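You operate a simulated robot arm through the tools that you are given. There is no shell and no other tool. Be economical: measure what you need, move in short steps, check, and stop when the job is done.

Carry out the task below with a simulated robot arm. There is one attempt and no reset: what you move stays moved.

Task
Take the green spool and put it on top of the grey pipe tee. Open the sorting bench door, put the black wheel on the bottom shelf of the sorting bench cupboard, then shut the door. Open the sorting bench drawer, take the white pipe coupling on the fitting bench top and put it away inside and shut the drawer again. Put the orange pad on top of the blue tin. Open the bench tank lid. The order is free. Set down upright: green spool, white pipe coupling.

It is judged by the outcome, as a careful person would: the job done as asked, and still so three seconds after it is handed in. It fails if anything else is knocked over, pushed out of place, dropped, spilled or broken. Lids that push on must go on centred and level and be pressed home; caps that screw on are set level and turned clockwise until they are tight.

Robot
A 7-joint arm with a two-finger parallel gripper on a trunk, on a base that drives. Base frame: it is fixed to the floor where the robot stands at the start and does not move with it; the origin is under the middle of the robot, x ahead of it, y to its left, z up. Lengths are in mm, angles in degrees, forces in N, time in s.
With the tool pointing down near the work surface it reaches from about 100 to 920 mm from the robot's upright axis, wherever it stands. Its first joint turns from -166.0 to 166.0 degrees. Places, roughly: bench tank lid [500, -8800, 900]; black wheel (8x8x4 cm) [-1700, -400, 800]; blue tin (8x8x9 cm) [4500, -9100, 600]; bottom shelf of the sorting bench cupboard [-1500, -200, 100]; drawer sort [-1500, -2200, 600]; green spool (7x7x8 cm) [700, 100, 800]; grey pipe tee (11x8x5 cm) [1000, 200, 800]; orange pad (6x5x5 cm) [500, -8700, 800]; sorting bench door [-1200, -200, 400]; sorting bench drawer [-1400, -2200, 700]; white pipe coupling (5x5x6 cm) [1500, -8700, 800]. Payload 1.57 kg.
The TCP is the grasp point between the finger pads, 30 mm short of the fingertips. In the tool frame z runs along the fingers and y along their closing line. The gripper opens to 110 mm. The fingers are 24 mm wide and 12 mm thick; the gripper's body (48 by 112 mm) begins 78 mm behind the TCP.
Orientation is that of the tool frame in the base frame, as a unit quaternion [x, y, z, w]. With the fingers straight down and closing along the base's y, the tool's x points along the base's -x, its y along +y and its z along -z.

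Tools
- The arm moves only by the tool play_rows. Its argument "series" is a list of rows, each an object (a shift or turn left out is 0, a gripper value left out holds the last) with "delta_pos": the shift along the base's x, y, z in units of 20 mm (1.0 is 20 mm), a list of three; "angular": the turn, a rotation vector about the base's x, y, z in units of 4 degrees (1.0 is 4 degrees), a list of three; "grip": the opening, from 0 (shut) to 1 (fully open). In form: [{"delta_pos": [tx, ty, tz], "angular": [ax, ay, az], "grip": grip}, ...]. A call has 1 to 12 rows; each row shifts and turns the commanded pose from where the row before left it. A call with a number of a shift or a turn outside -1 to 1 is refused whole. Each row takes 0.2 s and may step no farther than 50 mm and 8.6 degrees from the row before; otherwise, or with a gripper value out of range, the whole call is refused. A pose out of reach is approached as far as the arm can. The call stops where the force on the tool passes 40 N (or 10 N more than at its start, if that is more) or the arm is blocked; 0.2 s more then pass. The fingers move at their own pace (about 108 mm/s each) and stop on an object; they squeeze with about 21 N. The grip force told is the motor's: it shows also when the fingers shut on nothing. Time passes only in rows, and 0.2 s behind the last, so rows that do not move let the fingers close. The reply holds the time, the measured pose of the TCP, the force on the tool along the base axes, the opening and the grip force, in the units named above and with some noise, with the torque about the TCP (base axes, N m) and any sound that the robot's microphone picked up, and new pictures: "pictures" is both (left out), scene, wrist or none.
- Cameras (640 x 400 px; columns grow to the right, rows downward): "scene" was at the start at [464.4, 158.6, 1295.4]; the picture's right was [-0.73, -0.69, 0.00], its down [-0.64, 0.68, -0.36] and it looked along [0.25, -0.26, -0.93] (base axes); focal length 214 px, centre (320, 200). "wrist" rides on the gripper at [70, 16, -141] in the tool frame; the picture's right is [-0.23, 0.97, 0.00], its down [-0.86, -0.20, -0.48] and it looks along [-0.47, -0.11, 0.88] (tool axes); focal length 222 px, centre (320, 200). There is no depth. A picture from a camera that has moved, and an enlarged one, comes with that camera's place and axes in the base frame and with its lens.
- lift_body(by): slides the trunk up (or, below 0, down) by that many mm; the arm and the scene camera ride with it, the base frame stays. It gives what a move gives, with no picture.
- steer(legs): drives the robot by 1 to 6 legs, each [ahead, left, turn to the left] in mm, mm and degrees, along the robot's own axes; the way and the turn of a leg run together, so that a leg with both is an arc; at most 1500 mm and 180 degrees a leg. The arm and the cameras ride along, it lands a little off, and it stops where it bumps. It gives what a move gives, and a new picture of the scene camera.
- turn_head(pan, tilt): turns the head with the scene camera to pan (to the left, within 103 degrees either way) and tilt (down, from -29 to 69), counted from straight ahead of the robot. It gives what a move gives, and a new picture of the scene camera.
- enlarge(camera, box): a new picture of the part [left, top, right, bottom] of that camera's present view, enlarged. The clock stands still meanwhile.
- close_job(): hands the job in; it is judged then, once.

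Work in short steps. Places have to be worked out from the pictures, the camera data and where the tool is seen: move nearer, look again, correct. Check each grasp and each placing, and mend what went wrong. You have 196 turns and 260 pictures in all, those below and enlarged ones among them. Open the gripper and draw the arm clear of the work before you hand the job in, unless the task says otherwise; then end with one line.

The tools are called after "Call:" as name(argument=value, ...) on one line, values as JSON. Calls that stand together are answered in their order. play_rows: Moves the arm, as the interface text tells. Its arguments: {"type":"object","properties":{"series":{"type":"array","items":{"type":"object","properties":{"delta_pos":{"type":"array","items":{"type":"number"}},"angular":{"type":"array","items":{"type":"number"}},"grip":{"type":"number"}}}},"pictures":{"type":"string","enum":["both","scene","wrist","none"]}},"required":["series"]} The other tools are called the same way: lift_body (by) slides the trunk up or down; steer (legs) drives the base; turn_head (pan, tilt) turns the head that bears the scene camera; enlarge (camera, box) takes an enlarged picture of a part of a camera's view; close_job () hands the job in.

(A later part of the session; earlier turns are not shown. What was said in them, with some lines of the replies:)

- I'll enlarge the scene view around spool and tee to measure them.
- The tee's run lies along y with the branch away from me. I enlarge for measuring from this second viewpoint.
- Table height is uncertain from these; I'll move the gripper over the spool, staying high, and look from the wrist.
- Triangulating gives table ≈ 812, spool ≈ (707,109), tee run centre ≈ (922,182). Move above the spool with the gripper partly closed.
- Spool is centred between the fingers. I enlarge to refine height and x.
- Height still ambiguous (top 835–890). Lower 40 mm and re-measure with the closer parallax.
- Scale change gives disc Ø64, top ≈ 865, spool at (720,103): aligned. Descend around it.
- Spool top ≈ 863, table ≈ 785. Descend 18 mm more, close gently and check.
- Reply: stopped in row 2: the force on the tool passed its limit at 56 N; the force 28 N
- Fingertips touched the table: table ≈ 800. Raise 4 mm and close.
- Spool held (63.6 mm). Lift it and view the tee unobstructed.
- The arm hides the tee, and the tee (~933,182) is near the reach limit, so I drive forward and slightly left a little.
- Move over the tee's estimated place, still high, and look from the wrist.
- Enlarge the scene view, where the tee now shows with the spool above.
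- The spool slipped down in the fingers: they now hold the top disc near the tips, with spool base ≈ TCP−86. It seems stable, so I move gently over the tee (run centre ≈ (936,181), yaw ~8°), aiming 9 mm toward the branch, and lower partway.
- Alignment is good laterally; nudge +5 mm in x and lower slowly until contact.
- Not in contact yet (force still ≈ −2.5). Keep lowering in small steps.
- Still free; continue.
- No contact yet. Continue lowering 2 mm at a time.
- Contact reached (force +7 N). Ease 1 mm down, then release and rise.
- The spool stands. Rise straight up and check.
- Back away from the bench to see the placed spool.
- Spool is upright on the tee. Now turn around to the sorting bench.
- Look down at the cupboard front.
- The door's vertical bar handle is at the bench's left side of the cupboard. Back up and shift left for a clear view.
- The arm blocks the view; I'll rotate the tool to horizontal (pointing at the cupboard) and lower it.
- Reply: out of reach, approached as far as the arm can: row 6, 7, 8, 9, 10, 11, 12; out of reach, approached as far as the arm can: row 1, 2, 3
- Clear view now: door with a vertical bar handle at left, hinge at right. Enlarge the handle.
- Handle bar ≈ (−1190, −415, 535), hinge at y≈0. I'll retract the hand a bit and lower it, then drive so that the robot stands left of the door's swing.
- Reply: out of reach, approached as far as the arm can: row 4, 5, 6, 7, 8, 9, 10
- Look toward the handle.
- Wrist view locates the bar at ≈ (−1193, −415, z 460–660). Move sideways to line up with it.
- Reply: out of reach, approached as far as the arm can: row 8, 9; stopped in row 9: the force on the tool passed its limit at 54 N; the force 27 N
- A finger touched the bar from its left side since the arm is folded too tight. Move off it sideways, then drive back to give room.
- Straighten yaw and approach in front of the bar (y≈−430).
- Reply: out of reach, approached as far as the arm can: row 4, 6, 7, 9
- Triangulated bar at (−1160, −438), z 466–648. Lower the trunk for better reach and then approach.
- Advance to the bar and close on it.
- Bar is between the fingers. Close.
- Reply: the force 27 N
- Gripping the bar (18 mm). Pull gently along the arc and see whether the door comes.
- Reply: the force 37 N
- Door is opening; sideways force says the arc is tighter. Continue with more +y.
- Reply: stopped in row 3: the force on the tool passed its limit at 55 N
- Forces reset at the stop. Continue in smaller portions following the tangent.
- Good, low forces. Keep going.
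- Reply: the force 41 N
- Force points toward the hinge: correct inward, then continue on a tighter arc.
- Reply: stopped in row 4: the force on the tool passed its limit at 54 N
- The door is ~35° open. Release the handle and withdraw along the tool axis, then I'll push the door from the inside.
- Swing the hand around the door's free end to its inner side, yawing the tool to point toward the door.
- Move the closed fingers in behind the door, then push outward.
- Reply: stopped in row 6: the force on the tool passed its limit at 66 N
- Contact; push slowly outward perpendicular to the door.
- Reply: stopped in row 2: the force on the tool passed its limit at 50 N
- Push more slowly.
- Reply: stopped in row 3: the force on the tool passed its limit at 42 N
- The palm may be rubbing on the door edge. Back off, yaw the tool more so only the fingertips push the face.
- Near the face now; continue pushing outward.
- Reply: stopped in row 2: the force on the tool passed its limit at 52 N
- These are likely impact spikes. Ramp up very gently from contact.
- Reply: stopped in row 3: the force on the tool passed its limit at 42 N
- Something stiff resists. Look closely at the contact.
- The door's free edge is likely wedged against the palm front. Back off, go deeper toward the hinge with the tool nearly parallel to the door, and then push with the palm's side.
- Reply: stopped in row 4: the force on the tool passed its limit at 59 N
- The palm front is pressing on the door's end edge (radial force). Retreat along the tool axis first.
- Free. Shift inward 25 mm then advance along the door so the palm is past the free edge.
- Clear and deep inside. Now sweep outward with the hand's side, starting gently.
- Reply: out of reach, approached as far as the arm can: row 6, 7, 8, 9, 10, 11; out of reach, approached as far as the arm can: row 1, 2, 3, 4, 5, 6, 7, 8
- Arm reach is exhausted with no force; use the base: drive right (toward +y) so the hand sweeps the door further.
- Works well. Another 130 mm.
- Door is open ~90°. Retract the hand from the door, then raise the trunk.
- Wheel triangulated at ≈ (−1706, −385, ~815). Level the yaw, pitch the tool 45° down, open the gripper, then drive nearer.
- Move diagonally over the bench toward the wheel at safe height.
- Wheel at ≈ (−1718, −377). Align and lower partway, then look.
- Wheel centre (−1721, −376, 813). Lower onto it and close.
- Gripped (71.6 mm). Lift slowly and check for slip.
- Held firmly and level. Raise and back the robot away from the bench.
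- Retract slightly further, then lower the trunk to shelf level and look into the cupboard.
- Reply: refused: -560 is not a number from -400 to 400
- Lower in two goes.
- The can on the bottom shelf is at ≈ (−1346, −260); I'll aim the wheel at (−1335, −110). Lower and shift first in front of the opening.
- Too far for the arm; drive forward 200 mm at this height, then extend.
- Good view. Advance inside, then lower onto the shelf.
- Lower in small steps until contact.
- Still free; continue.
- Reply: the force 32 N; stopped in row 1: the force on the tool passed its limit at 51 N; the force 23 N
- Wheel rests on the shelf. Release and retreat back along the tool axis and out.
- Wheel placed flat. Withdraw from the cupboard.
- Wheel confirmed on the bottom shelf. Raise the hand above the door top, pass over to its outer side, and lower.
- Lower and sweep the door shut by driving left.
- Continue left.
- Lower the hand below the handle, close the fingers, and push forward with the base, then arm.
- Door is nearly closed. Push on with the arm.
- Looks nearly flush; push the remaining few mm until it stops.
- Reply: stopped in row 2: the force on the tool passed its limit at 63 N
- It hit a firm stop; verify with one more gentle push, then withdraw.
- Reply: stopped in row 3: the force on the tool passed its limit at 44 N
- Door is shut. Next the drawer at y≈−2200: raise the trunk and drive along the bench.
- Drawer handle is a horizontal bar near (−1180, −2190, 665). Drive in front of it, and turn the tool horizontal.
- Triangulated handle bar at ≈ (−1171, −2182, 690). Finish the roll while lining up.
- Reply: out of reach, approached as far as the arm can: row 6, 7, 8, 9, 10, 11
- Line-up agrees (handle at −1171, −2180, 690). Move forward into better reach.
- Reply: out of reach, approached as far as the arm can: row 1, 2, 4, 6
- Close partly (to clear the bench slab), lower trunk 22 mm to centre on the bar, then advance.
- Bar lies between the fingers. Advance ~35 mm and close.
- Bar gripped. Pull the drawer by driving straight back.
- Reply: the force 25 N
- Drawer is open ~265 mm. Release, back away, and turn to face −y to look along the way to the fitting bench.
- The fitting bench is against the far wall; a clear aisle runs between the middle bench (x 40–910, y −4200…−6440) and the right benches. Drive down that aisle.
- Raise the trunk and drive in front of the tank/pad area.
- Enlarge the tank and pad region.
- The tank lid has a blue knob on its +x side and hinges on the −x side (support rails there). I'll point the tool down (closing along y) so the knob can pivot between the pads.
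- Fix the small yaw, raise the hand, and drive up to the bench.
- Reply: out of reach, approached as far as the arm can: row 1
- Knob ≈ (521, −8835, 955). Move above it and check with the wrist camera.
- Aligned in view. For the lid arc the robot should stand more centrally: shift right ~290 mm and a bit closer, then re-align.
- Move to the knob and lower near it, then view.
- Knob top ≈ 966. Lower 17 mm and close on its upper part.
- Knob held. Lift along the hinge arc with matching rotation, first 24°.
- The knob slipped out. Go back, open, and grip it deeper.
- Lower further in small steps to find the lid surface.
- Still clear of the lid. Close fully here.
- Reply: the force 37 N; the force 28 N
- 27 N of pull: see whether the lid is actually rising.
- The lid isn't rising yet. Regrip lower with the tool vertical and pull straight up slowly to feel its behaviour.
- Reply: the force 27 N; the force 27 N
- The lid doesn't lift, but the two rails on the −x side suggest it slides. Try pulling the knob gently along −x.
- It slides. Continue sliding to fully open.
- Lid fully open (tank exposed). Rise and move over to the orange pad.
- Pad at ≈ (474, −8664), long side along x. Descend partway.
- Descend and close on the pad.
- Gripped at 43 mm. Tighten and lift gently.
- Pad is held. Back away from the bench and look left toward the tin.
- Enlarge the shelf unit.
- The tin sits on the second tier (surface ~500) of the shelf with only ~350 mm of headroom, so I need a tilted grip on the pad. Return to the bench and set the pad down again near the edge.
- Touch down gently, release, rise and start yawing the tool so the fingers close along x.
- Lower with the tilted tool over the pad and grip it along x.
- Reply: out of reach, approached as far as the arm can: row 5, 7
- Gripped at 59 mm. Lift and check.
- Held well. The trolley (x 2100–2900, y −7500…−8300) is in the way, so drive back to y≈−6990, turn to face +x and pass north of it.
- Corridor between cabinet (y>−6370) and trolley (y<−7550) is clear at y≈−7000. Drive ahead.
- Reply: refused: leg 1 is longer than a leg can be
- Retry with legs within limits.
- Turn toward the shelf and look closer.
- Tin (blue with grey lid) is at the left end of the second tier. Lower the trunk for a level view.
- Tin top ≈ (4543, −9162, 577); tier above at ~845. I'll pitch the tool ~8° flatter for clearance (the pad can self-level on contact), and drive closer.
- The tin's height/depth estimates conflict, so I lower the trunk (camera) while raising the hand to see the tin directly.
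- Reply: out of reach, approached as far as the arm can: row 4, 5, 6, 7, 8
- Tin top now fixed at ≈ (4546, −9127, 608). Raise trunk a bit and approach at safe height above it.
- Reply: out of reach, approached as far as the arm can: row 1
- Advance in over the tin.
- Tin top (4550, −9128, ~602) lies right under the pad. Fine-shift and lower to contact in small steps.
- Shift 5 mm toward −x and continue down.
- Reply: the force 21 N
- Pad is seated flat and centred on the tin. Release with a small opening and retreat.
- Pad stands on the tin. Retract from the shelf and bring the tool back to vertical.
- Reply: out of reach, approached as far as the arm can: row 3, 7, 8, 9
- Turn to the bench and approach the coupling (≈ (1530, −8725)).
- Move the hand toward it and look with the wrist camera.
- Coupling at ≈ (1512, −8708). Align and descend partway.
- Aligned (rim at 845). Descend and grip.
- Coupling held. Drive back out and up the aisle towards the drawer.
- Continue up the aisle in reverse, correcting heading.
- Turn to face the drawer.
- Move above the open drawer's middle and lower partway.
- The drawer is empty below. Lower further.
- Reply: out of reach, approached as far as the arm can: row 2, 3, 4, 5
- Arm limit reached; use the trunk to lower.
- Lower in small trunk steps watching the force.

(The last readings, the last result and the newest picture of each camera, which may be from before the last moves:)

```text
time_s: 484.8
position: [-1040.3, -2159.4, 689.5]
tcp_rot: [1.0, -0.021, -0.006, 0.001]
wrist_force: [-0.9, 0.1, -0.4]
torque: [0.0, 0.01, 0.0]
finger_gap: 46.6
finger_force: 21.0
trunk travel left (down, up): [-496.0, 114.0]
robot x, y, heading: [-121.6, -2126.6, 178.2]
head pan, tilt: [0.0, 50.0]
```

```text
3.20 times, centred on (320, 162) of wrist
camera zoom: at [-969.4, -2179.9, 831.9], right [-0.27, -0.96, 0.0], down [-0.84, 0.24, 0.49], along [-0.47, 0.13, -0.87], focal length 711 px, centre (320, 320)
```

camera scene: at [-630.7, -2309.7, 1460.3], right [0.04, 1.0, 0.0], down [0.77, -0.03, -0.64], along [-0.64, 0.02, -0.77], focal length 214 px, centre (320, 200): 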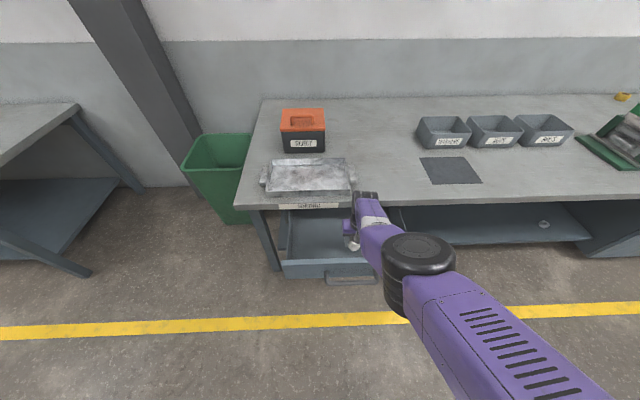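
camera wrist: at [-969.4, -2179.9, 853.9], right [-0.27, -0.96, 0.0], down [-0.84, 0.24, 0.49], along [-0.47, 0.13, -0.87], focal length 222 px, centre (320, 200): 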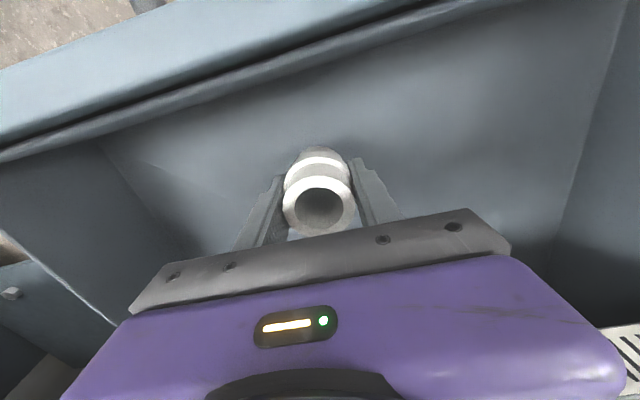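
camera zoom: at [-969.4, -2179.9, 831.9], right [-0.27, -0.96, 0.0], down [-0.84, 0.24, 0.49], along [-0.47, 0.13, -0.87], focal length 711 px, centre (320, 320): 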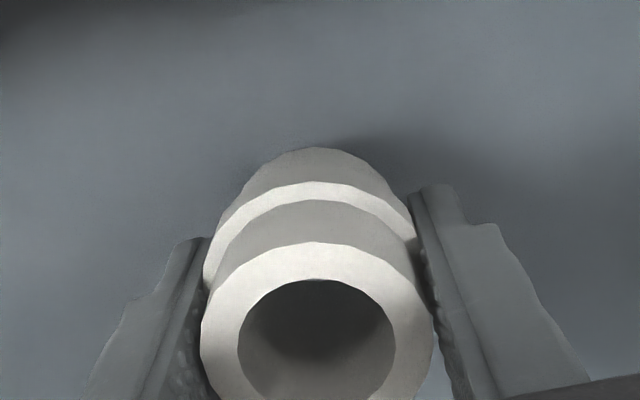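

Continue.

Call:
lift_body(by=-5)

Call:
lift_body(by=-4)

Call:
lift_body(by=-3)

Call:
lift_body(by=-3)

```text
time_s: 485.4
position: [-1040.3, -2159.6, 684.6]
tcp_rot: [1.0, -0.021, -0.005, -0.001]
wrist_force: [0.5, -0.8, -0.6]
torque: [0.01, -0.02, 0.0]
finger_gap: 46.7
finger_force: 20.9
trunk travel left (down, up): [-491.0, 119.0]
robot x, y, heading: [-120.3, -2125.1, 177.7]
head pan, tilt: [0.0, 50.0]
```

```text
time_s: 485.9
position: [-1039.8, -2158.6, 681.0]
tcp_rot: [1.0, -0.021, -0.005, 0.001]
wrist_force: [0.4, 0.2, -0.7]
torque: [0.02, 0.0, 0.0]
finger_gap: 46.3
finger_force: 20.8
trunk travel left (down, up): [-487.0, 123.0]
robot x, y, heading: [-119.0, -2128.0, 178.0]
head pan, tilt: [0.0, 50.0]
```

```text
time_s: 486.4
position: [-1039.1, -2159.6, 679.3]
tcp_rot: [1.0, -0.021, -0.006, 0.0]
wrist_force: [0.0, -0.7, -0.7]
torque: [-0.02, -0.02, 0.02]
finger_gap: 46.4
finger_force: 21.3
trunk travel left (down, up): [-484.0, 126.0]
robot x, y, heading: [-117.2, -2129.6, 177.8]
head pan, tilt: [0.0, 50.0]
```

```text
time_s: 486.9
position: [-1040.2, -2158.7, 675.4]
tcp_rot: [1.0, -0.021, -0.005, 0.001]
wrist_force: [-0.3, -0.5, -0.9]
torque: [-0.02, -0.02, -0.01]
finger_gap: 46.4
finger_force: 21.0
trunk travel left (down, up): [-481.0, 129.0]
robot x, y, heading: [-121.2, -2131.7, 177.7]
head pan, tilt: [0.0, 50.0]
```

Keep stepping down.

Call:
lift_body(by=-4)

Call:
lift_body(by=-4)

Call:
lift_body(by=-3)

Call:
lift_body(by=-3)

Call:
lift_body(by=-3)

```text
time_s: 487.4
position: [-1040.0, -2158.1, 671.1]
tcp_rot: [1.0, -0.021, -0.006, 0.0]
wrist_force: [0.5, -0.6, -0.1]
torque: [-0.01, 0.02, -0.02]
finger_gap: 46.5
finger_force: 21.1
trunk travel left (down, up): [-477.0, 133.0]
robot x, y, heading: [-118.6, -2128.7, 177.8]
head pan, tilt: [0.0, 50.0]
```

```text
time_s: 488.0
position: [-1040.5, -2160.1, 667.7]
tcp_rot: [1.0, -0.021, -0.005, 0.0]
wrist_force: [-0.1, 0.0, 7.3]
torque: [0.11, -0.12, -0.03]
finger_gap: 46.7
finger_force: 21.8
trunk travel left (down, up): [-473.0, 137.0]
robot x, y, heading: [-118.6, -2126.8, 177.9]
head pan, tilt: [0.0, 50.0]
```

```text
time_s: 488.5
position: [-1040.8, -2159.3, 664.8]
tcp_rot: [1.0, -0.021, -0.005, 0.001]
wrist_force: [-1.4, 0.3, 16.0]
torque: [0.02, -0.03, -0.01]
finger_gap: 46.7
finger_force: 21.0
trunk travel left (down, up): [-470.0, 140.0]
robot x, y, heading: [-116.9, -2127.6, 178.0]
head pan, tilt: [0.0, 50.0]
```

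```text
time_s: 489.0
position: [-1042.9, -2158.7, 664.3]
tcp_rot: [1.0, -0.021, -0.008, 0.001]
wrist_force: [-0.9, 0.2, 10.6]
torque: [0.06, -0.18, 0.0]
finger_gap: 46.6
finger_force: 21.1
trunk travel left (down, up): [-467.0, 143.0]
robot x, y, heading: [-118.7, -2125.9, 178.0]
head pan, tilt: [0.0, 50.0]
stopped: the force on the tool passed its limit at 42 N (the readings are from after the stop); the commanded pose is now the measured one
```

```text
time_s: 489.7
position: [-1045.9, -2158.7, 665.7]
tcp_rot: [1.0, -0.021, -0.01, 0.0]
wrist_force: [-0.8, 0.8, 10.9]
torque: [0.05, -0.2, -0.03]
finger_gap: 46.3
finger_force: 21.2
trunk travel left (down, up): [-465.0, 145.0]
robot x, y, heading: [-118.2, -2126.1, 177.6]
head pan, tilt: [0.0, 50.0]
stopped: the force on the tool passed its limit at 41 N (the readings are from after the stop); the commanded pose is now the measured one
```

On the drawer floor. Ease up 3 mm, release, and raise.

Call:
lift_body(by=3)

Call:
play_rows(series=[{"grip": 0.55}, {"grip": 0.7}, {}], pictures="none")

Call:
lift_body(by=140)

Call:
play_rows(series=[{"delta_pos": [0, 0, 0.3]}], pictures="wrist")

```text
time_s: 490.2
position: [-1045.2, -2159.4, 668.1]
tcp_rot: [1.0, -0.021, -0.009, 0.0]
wrist_force: [-0.5, 0.0, -0.4]
torque: [0.0, 0.0, 0.02]
finger_gap: 46.6
finger_force: 20.5
trunk travel left (down, up): [-468.0, 142.0]
robot x, y, heading: [-119.9, -2128.9, 177.9]
head pan, tilt: [0.0, 50.0]
```

```text
time_s: 491.0
position: [-1043.9, -2158.5, 668.2]
tcp_rot: [1.0, -0.021, -0.009, 0.001]
wrist_force: [0.0, 0.2, 0.4]
torque: [-0.01, -0.02, -0.01]
finger_gap: 76.9
finger_force: 0.0
trunk travel left (down, up): [-468.0, 142.0]
robot x, y, heading: [-116.1, -2126.1, 177.9]
head pan, tilt: [0.0, 50.0]
```

```text
time_s: 492.7
position: [-1044.5, -2158.3, 807.9]
tcp_rot: [1.0, -0.021, -0.008, 0.001]
wrist_force: [1.1, 0.6, -0.6]
torque: [0.0, 0.02, 0.0]
finger_gap: 76.9
finger_force: 0.0
trunk travel left (down, up): [-608.0, 2.0]
robot x, y, heading: [-120.1, -2125.4, 178.0]
head pan, tilt: [0.0, 50.0]
```

```text
time_s: 493.1
position: [-1044.7, -2157.4, 814.5]
tcp_rot: [1.0, -0.021, -0.008, 0.001]
wrist_force: [-0.3, 0.0, -0.7]
torque: [-0.01, 0.01, -0.01]
finger_gap: 76.7
finger_force: 0.1
trunk travel left (down, up): [-608.0, 2.0]
robot x, y, heading: [-118.7, -2129.1, 178.0]
head pan, tilt: [0.0, 50.0]
camera wrist: at [-973.6, -2179.5, 954.5], right [-0.27, -0.96, 0.01], down [-0.84, 0.24, 0.49], along [-0.48, 0.13, -0.87], focal length 222 px, centre (320, 200)
```

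wrist: 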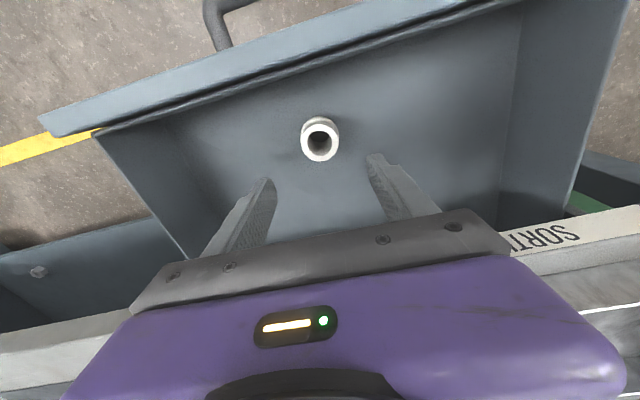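

Coupling stands upright in the drawer. Retreat the hand in front of the drawer, tilt it 45°, and lower to handle height.

Call:
play_rows(series=[{"delta_pos": [0, 0, 1], "grip": 0.3}, {"delta_pos": [0.5, 0, 1], "grip": 0}, {"delta_pos": [1, 0, 0.5]}, {"delta_pos": [1, 0, 0]}, {"delta_pos": [1, 0, 0]}, {"delta_pos": [1, 0, 0]}, {"delta_pos": [1, 0, 0]}, {"delta_pos": [1, -0.3, 0]}, {"delta_pos": [1, -0.3, 0]}, {"delta_pos": [1, -0.3, 0]}, {"delta_pos": [1, 0, 0]}, {"delta_pos": [1, 0, 0]}], pictures="none")

Call:
play_rows(series=[{"angular": [0, 1, 0], "delta_pos": [1, 0, 0]}, {"angular": [0, 1, 0], "delta_pos": [1, 0, 0]}, {"angular": [0, 1, 0]}, {"angular": [0, 1, 0]}, {"angular": [0, 1, 0]}, {"angular": [0, 1, 0]}, {"angular": [0, 1, 0]}, {"angular": [0, 1, 0]}, {"angular": [0, 1, 0]}, {"angular": [0, 1, 0]}, {"angular": [0, 1, 0]}], pictures="none")

Call:
lift_body(by=-160)

Call:
turn_head(pan=5, tilt=55)

```text
time_s: 495.7
position: [-833.2, -2178.3, 862.5]
tcp_rot: [1.0, -0.021, -0.01, 0.001]
wrist_force: [0.3, 0.6, 0.1]
torque: [0.04, -0.01, -0.02]
finger_gap: 0.2
finger_force: 21.4
trunk travel left (down, up): [-608.0, 2.0]
robot x, y, heading: [-120.6, -2127.3, 177.7]
head pan, tilt: [0.0, 50.0]
```

```text
time_s: 498.1
position: [-795.7, -2176.8, 862.6]
tcp_rot: [0.924, -0.019, -0.383, 0.008]
wrist_force: [-0.6, -0.5, -0.5]
torque: [0.01, 0.02, -0.02]
finger_gap: 0.2
finger_force: 20.9
trunk travel left (down, up): [-608.0, 2.0]
robot x, y, heading: [-119.6, -2128.2, 177.9]
head pan, tilt: [0.0, 50.0]
```

```text
time_s: 499.9
position: [-794.3, -2176.6, 703.8]
tcp_rot: [0.924, -0.019, -0.383, 0.008]
wrist_force: [-0.6, 1.2, 0.6]
torque: [-0.02, -0.03, -0.01]
finger_gap: 0.0
finger_force: 21.4
trunk travel left (down, up): [-448.0, 162.0]
robot x, y, heading: [-118.7, -2128.1, 178.0]
head pan, tilt: [0.0, 50.0]
```

```text
time_s: 500.6
position: [-794.3, -2176.8, 703.2]
tcp_rot: [0.923, -0.02, -0.383, 0.008]
wrist_force: [0.3, 0.4, 0.3]
torque: [0.03, -0.01, -0.05]
finger_gap: 0.2
finger_force: 21.3
trunk travel left (down, up): [-448.0, 162.0]
robot x, y, heading: [-117.6, -2128.9, 178.0]
head pan, tilt: [5.0, 55.0]
camera scene: at [-625.7, -2316.1, 1383.8], right [-0.05, 1.0, 0.0], down [0.82, 0.04, -0.57], along [-0.57, -0.03, -0.82], focal length 214 px, centre (320, 200)
```

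scene: 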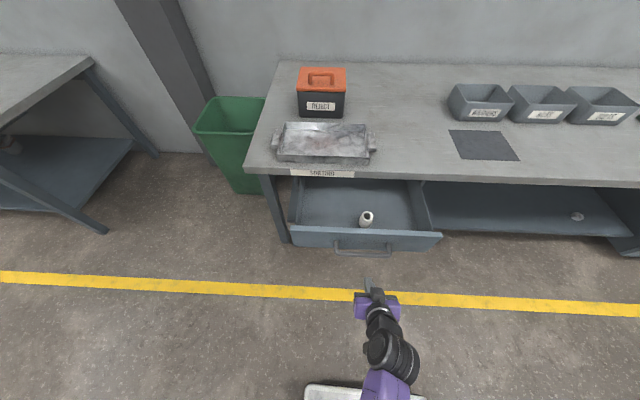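

Push the handle in gently.

Call:
play_rows(series=[{"delta_pos": [-0.8, 0, 0]}, {"delta_pos": [-0.8, 0, 0]}, {"delta_pos": [-0.8, 0, 0]}, {"delta_pos": [-0.6, 0, 0]}, {"delta_pos": [-0.2, 0, 0]}, {"delta_pos": [-0.2, 0, 0]}, {"delta_pos": [-0.25, 0, 0]}, {"delta_pos": [-0.3, 0, 0]}, {"delta_pos": [-0.35, 0, 0]}, {"delta_pos": [-0.4, 0, 0]}, {"delta_pos": [-0.45, 0, 0]}, {"delta_pos": [-0.45, 0, 0]}], pictures="scene")

```text
time_s: 503.2
position: [-907.6, -2176.5, 703.0]
tcp_rot: [0.923, -0.02, -0.383, 0.007]
wrist_force: [-0.1, 0.1, -0.1]
torque: [0.01, 0.02, 0.0]
finger_gap: 0.2
finger_force: 21.0
trunk travel left (down, up): [-448.0, 162.0]
robot x, y, heading: [-118.5, -2129.0, 178.2]
head pan, tilt: [5.0, 55.0]
camera scene: at [-625.6, -2316.2, 1383.8], right [-0.05, 1.0, 0.0], down [0.82, 0.04, -0.57], along [-0.57, -0.03, -0.82], focal length 214 px, centre (320, 200)
```

scene: 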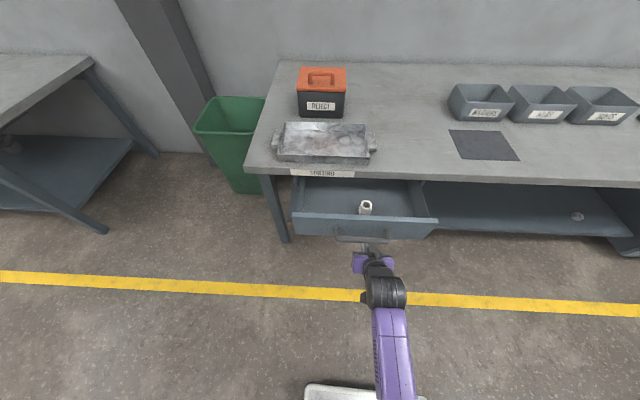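

Drawer moves and the coupling stays upright. Continue.

Call:
play_rows(series=[{"delta_pos": [-0.35, 0, 0]}, {"delta_pos": [-0.45, 0, 0]}, {"delta_pos": [-0.45, 0, 0]}, {"delta_pos": [-0.45, 0, 0]}, {"delta_pos": [-0.45, 0, 0]}, {"delta_pos": [-0.45, 0, 0]}, {"delta_pos": [-0.45, 0, 0]}, {"delta_pos": [-0.45, 0, 0]}, {"delta_pos": [-0.45, 0, 0]}, {"delta_pos": [-0.45, 0, 0]}, {"delta_pos": [-0.45, 0, 0]}, {"delta_pos": [-0.35, 0, 0]}], pictures="none")

Call:
play_rows(series=[{"delta_pos": [-0.35, 0, 0]}, {"delta_pos": [-0.45, 0, 0]}, {"delta_pos": [-0.45, 0, 0]}, {"delta_pos": [-0.45, 0, 0]}, {"delta_pos": [-0.45, 0, 0]}, {"delta_pos": [-0.45, 0, 0]}, {"delta_pos": [-0.45, 0, 0]}, {"delta_pos": [-0.4, 0, 0]}, {"delta_pos": [-0.3, 0, 0]}, {"delta_pos": [-0.3, 0, 0]}, {"delta_pos": [-0.2, 0, 0]}, {"delta_pos": [-0.2, 0, 0]}], pictures="scene")

```text
time_s: 505.8
position: [-1011.3, -2177.4, 703.1]
tcp_rot: [0.924, -0.019, -0.383, 0.008]
wrist_force: [-0.8, 0.1, -0.2]
torque: [-0.01, 0.01, -0.01]
finger_gap: 0.0
finger_force: 20.8
trunk travel left (down, up): [-448.0, 162.0]
robot x, y, heading: [-118.9, -2127.8, 177.7]
head pan, tilt: [5.0, 55.0]
```

```text
time_s: 508.4
position: [-1099.2, -2176.7, 702.7]
tcp_rot: [0.923, -0.019, -0.383, 0.008]
wrist_force: [1.1, -1.0, -0.1]
torque: [-0.01, 0.0, 0.04]
finger_gap: 0.0
finger_force: 20.7
trunk travel left (down, up): [-448.0, 162.0]
robot x, y, heading: [-120.9, -2128.0, 178.0]
head pan, tilt: [5.0, 55.0]
camera scene: at [-625.7, -2316.1, 1383.8], right [-0.05, 1.0, 0.0], down [0.82, 0.04, -0.57], along [-0.57, -0.03, -0.82], focal length 214 px, centre (320, 200)
```

scene: 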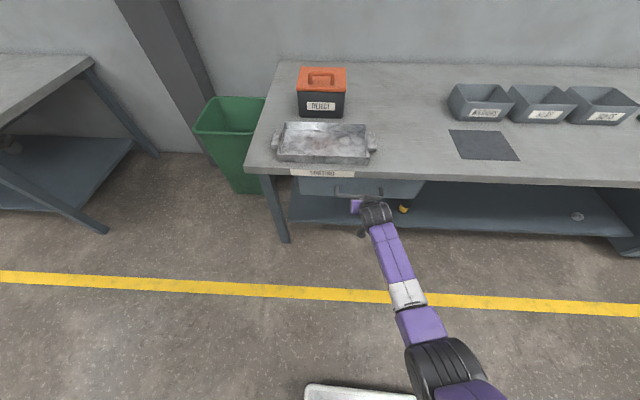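

Nearly shut; push slowly to the stop.

Call:
play_rows(series=[{"delta_pos": [-0.3, 0, 0]}, {"delta_pos": [-0.3, 0, 0]}, {"delta_pos": [-0.3, 0, 0]}, {"delta_pos": [-0.3, 0, 0]}, {"delta_pos": [-0.25, 0, 0]}, {"delta_pos": [-0.2, 0, 0]}, {"delta_pos": [-0.2, 0, 0]}, {"delta_pos": [-0.2, 0, 0]}, {"delta_pos": [-0.2, 0, 0]}, {"delta_pos": [-0.2, 0, 0]}, {"delta_pos": [-0.2, 0, 0]}, {"delta_pos": [-0.2, 0, 0]}], pictures="scene")

```text
time_s: 509.3
position: [-1115.2, -2177.2, 702.7]
tcp_rot: [0.924, -0.02, -0.381, 0.008]
wrist_force: [29.0, 2.6, 22.4]
torque: [-0.03, 0.26, -0.11]
finger_gap: 0.1
finger_force: 21.3
trunk travel left (down, up): [-448.0, 162.0]
robot x, y, heading: [-119.6, -2129.1, 177.8]
head pan, tilt: [5.0, 55.0]
stopped in row 4: the force on the tool passed its limit at 58 N (the readings are from after the stop); the commanded pose is now the measured one
camera scene: at [-623.7, -2315.9, 1384.7], right [-0.05, 1.0, 0.0], down [0.82, 0.04, -0.57], along [-0.57, -0.03, -0.82], focal length 214 px, centre (320, 200)
```

scene: 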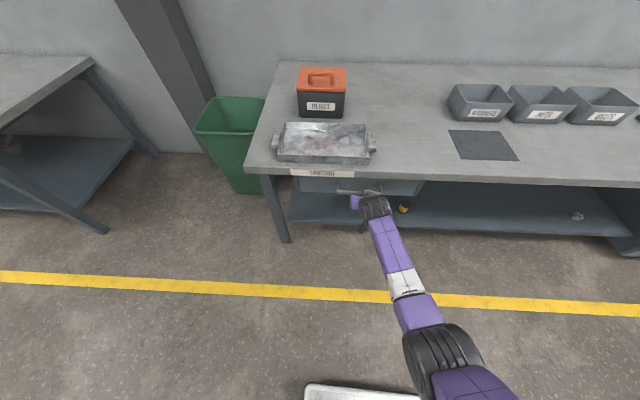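

Force stop reached; check the drawer closure closely.

Call:
enlarge(camera="scene", box=[260, 150, 460, 250])

Call:
play_rows(series=[{"delta_pos": [-0.1, 0, 0]}, {"delta_pos": [-0.1, 0, 0]}, {"delta_pos": [-0.1, 0, 0]}, {"delta_pos": [-0.1, 0, 0]}], pictures="none")

```text
3.20 times, centred on (360, 200) of scene
camera zoom: at [-623.7, -2315.9, 1384.7], right [-0.05, 1.0, 0.0], down [0.82, 0.04, -0.57], along [-0.57, -0.03, -0.82], focal length 686 px, centre (192, 200)
```

zoom: 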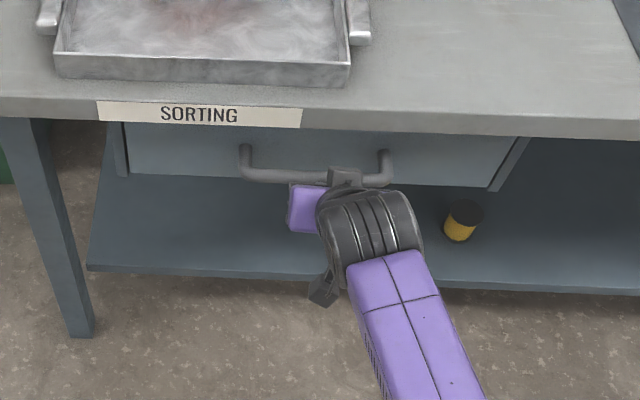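

```text
time_s: 509.6
position: [-1115.9, -2176.1, 703.9]
tcp_rot: [0.925, -0.02, -0.38, 0.007]
wrist_force: [28.8, 2.3, 22.1]
torque: [-0.03, 0.23, 0.01]
finger_gap: 0.0
finger_force: 20.9
trunk travel left (down, up): [-448.0, 162.0]
robot x, y, heading: [-122.3, -2129.2, 178.0]
head pan, tilt: [5.0, 55.0]
stopped in row 1: the force on the tool passed its limit at 53 N (the readings are from after the stop); the commanded pose is now the measured one
```

Firm stop. Withdraw and inspect the drawer front.

Call:
play_rows(series=[{"delta_pos": [0.5, 0, 0]}, {"delta_pos": [1, 0, 0]}, {"delta_pos": [1, 0, 0]}, {"delta_pos": [1, 0, 0]}, {"delta_pos": [1, 0, 0]}, {"delta_pos": [1, 0, 0]}, {"delta_pos": [1, 0, 0]}, {"delta_pos": [1, 0, 0]}, {"delta_pos": [1, 0, 0]}], pictures="none")

Call:
steer(legs=[[-80, 0, 2]])

Call:
turn_head(pan=10, tilt=35)

Call:
enlarge(camera="scene", box=[260, 180, 480, 320])

```text
time_s: 511.6
position: [-945.9, -2176.9, 700.1]
tcp_rot: [0.925, -0.019, -0.38, 0.008]
wrist_force: [-0.7, -0.5, -0.3]
torque: [0.03, 0.0, 0.01]
finger_gap: 0.0
finger_force: 21.5
trunk travel left (down, up): [-448.0, 162.0]
robot x, y, heading: [-117.3, -2128.8, 177.8]
head pan, tilt: [5.0, 55.0]
```

```text
time_s: 512.7
position: [-865.0, -2207.2, 701.1]
tcp_rot: [0.925, -0.004, -0.38, 0.013]
wrist_force: [0.0, 0.5, 0.0]
torque: [0.01, -0.02, -0.05]
finger_gap: 0.3
finger_force: 20.8
trunk travel left (down, up): [-448.0, 162.0]
robot x, y, heading: [-37.3, -2128.6, 180.0]
head pan, tilt: [5.0, 55.0]
camera scene: at [-539.8, -2334.7, 1383.8], right [-0.08, 1.0, 0.0], down [0.82, 0.07, -0.57], along [-0.57, -0.05, -0.82], focal length 214 px, centre (320, 200)
```

scene: 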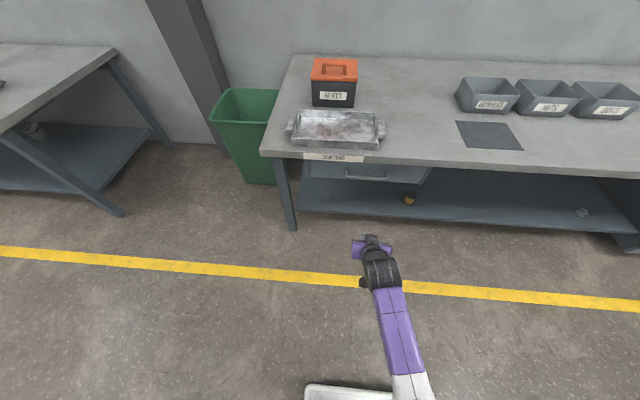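

```text
time_s: 513.5
position: [-866.0, -2208.3, 700.8]
tcp_rot: [0.925, -0.003, -0.38, 0.014]
wrist_force: [0.6, 0.5, -0.4]
torque: [0.01, 0.02, -0.02]
finger_gap: 0.1
finger_force: 21.0
trunk travel left (down, up): [-448.0, 162.0]
robot x, y, heading: [-37.6, -2125.9, 179.9]
head pan, tilt: [10.0, 35.0]
camera scene: at [-554.7, -2343.7, 1411.9], right [-0.17, 0.99, 0.0], down [0.57, 0.1, -0.82], along [-0.81, -0.14, -0.57], focal length 214 px, centre (320, 200)
```

scene: 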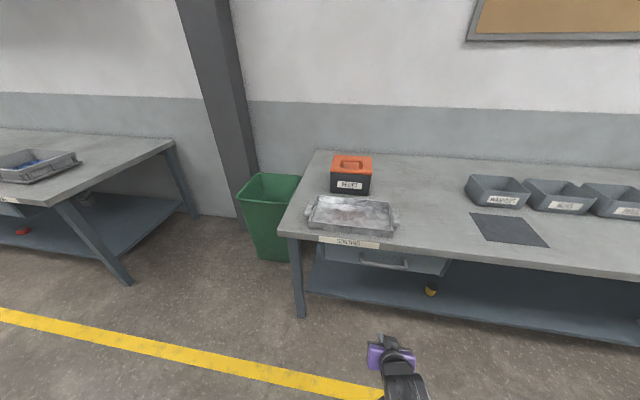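

```text
2.86 times, centred on (370, 250) of scene
camera zoom: at [-554.7, -2343.7, 1411.9], right [-0.17, 0.99, 0.0], down [0.57, 0.1, -0.82], along [-0.81, -0.14, -0.57], focal length 613 px, centre (177, 57)
```

zoom: 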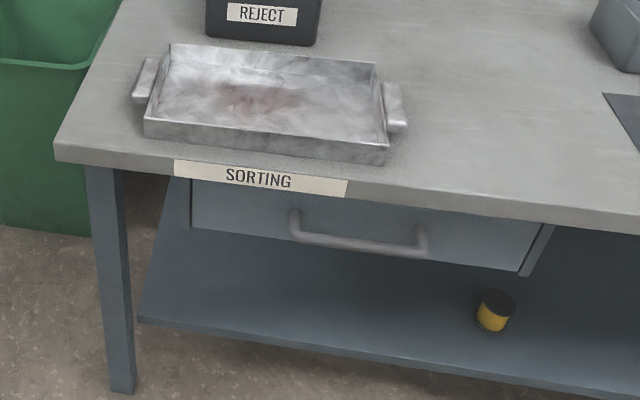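

The drawer is flush and shut (bar back at x≈−1165). Everything is done; open the gripper with the arm clear.

Call:
play_rows(series=[{"delta_pos": [0.5, 0, 0], "grip": 1}, {}, {}], pictures="none")

Call:
close_job()

```text
time_s: 514.3
position: [-855.0, -2206.7, 701.0]
tcp_rot: [0.925, -0.004, -0.38, 0.014]
wrist_force: [0.0, 0.3, 0.4]
torque: [0.0, 0.02, 0.02]
finger_gap: 110.2
finger_force: 0.0
trunk travel left (down, up): [-448.0, 162.0]
robot x, y, heading: [-37.2, -2125.6, 179.8]
head pan, tilt: [10.0, 35.0]
```

```text
The job is handed in.
```

I handed the job in with every part done: the green spool stands upright on the tee, the wheel is on the bottom shelf with the door shut, the tank lid is slid open, the pad is on the blue tin, and the coupling was set down upright in the drawer, which is now shut.
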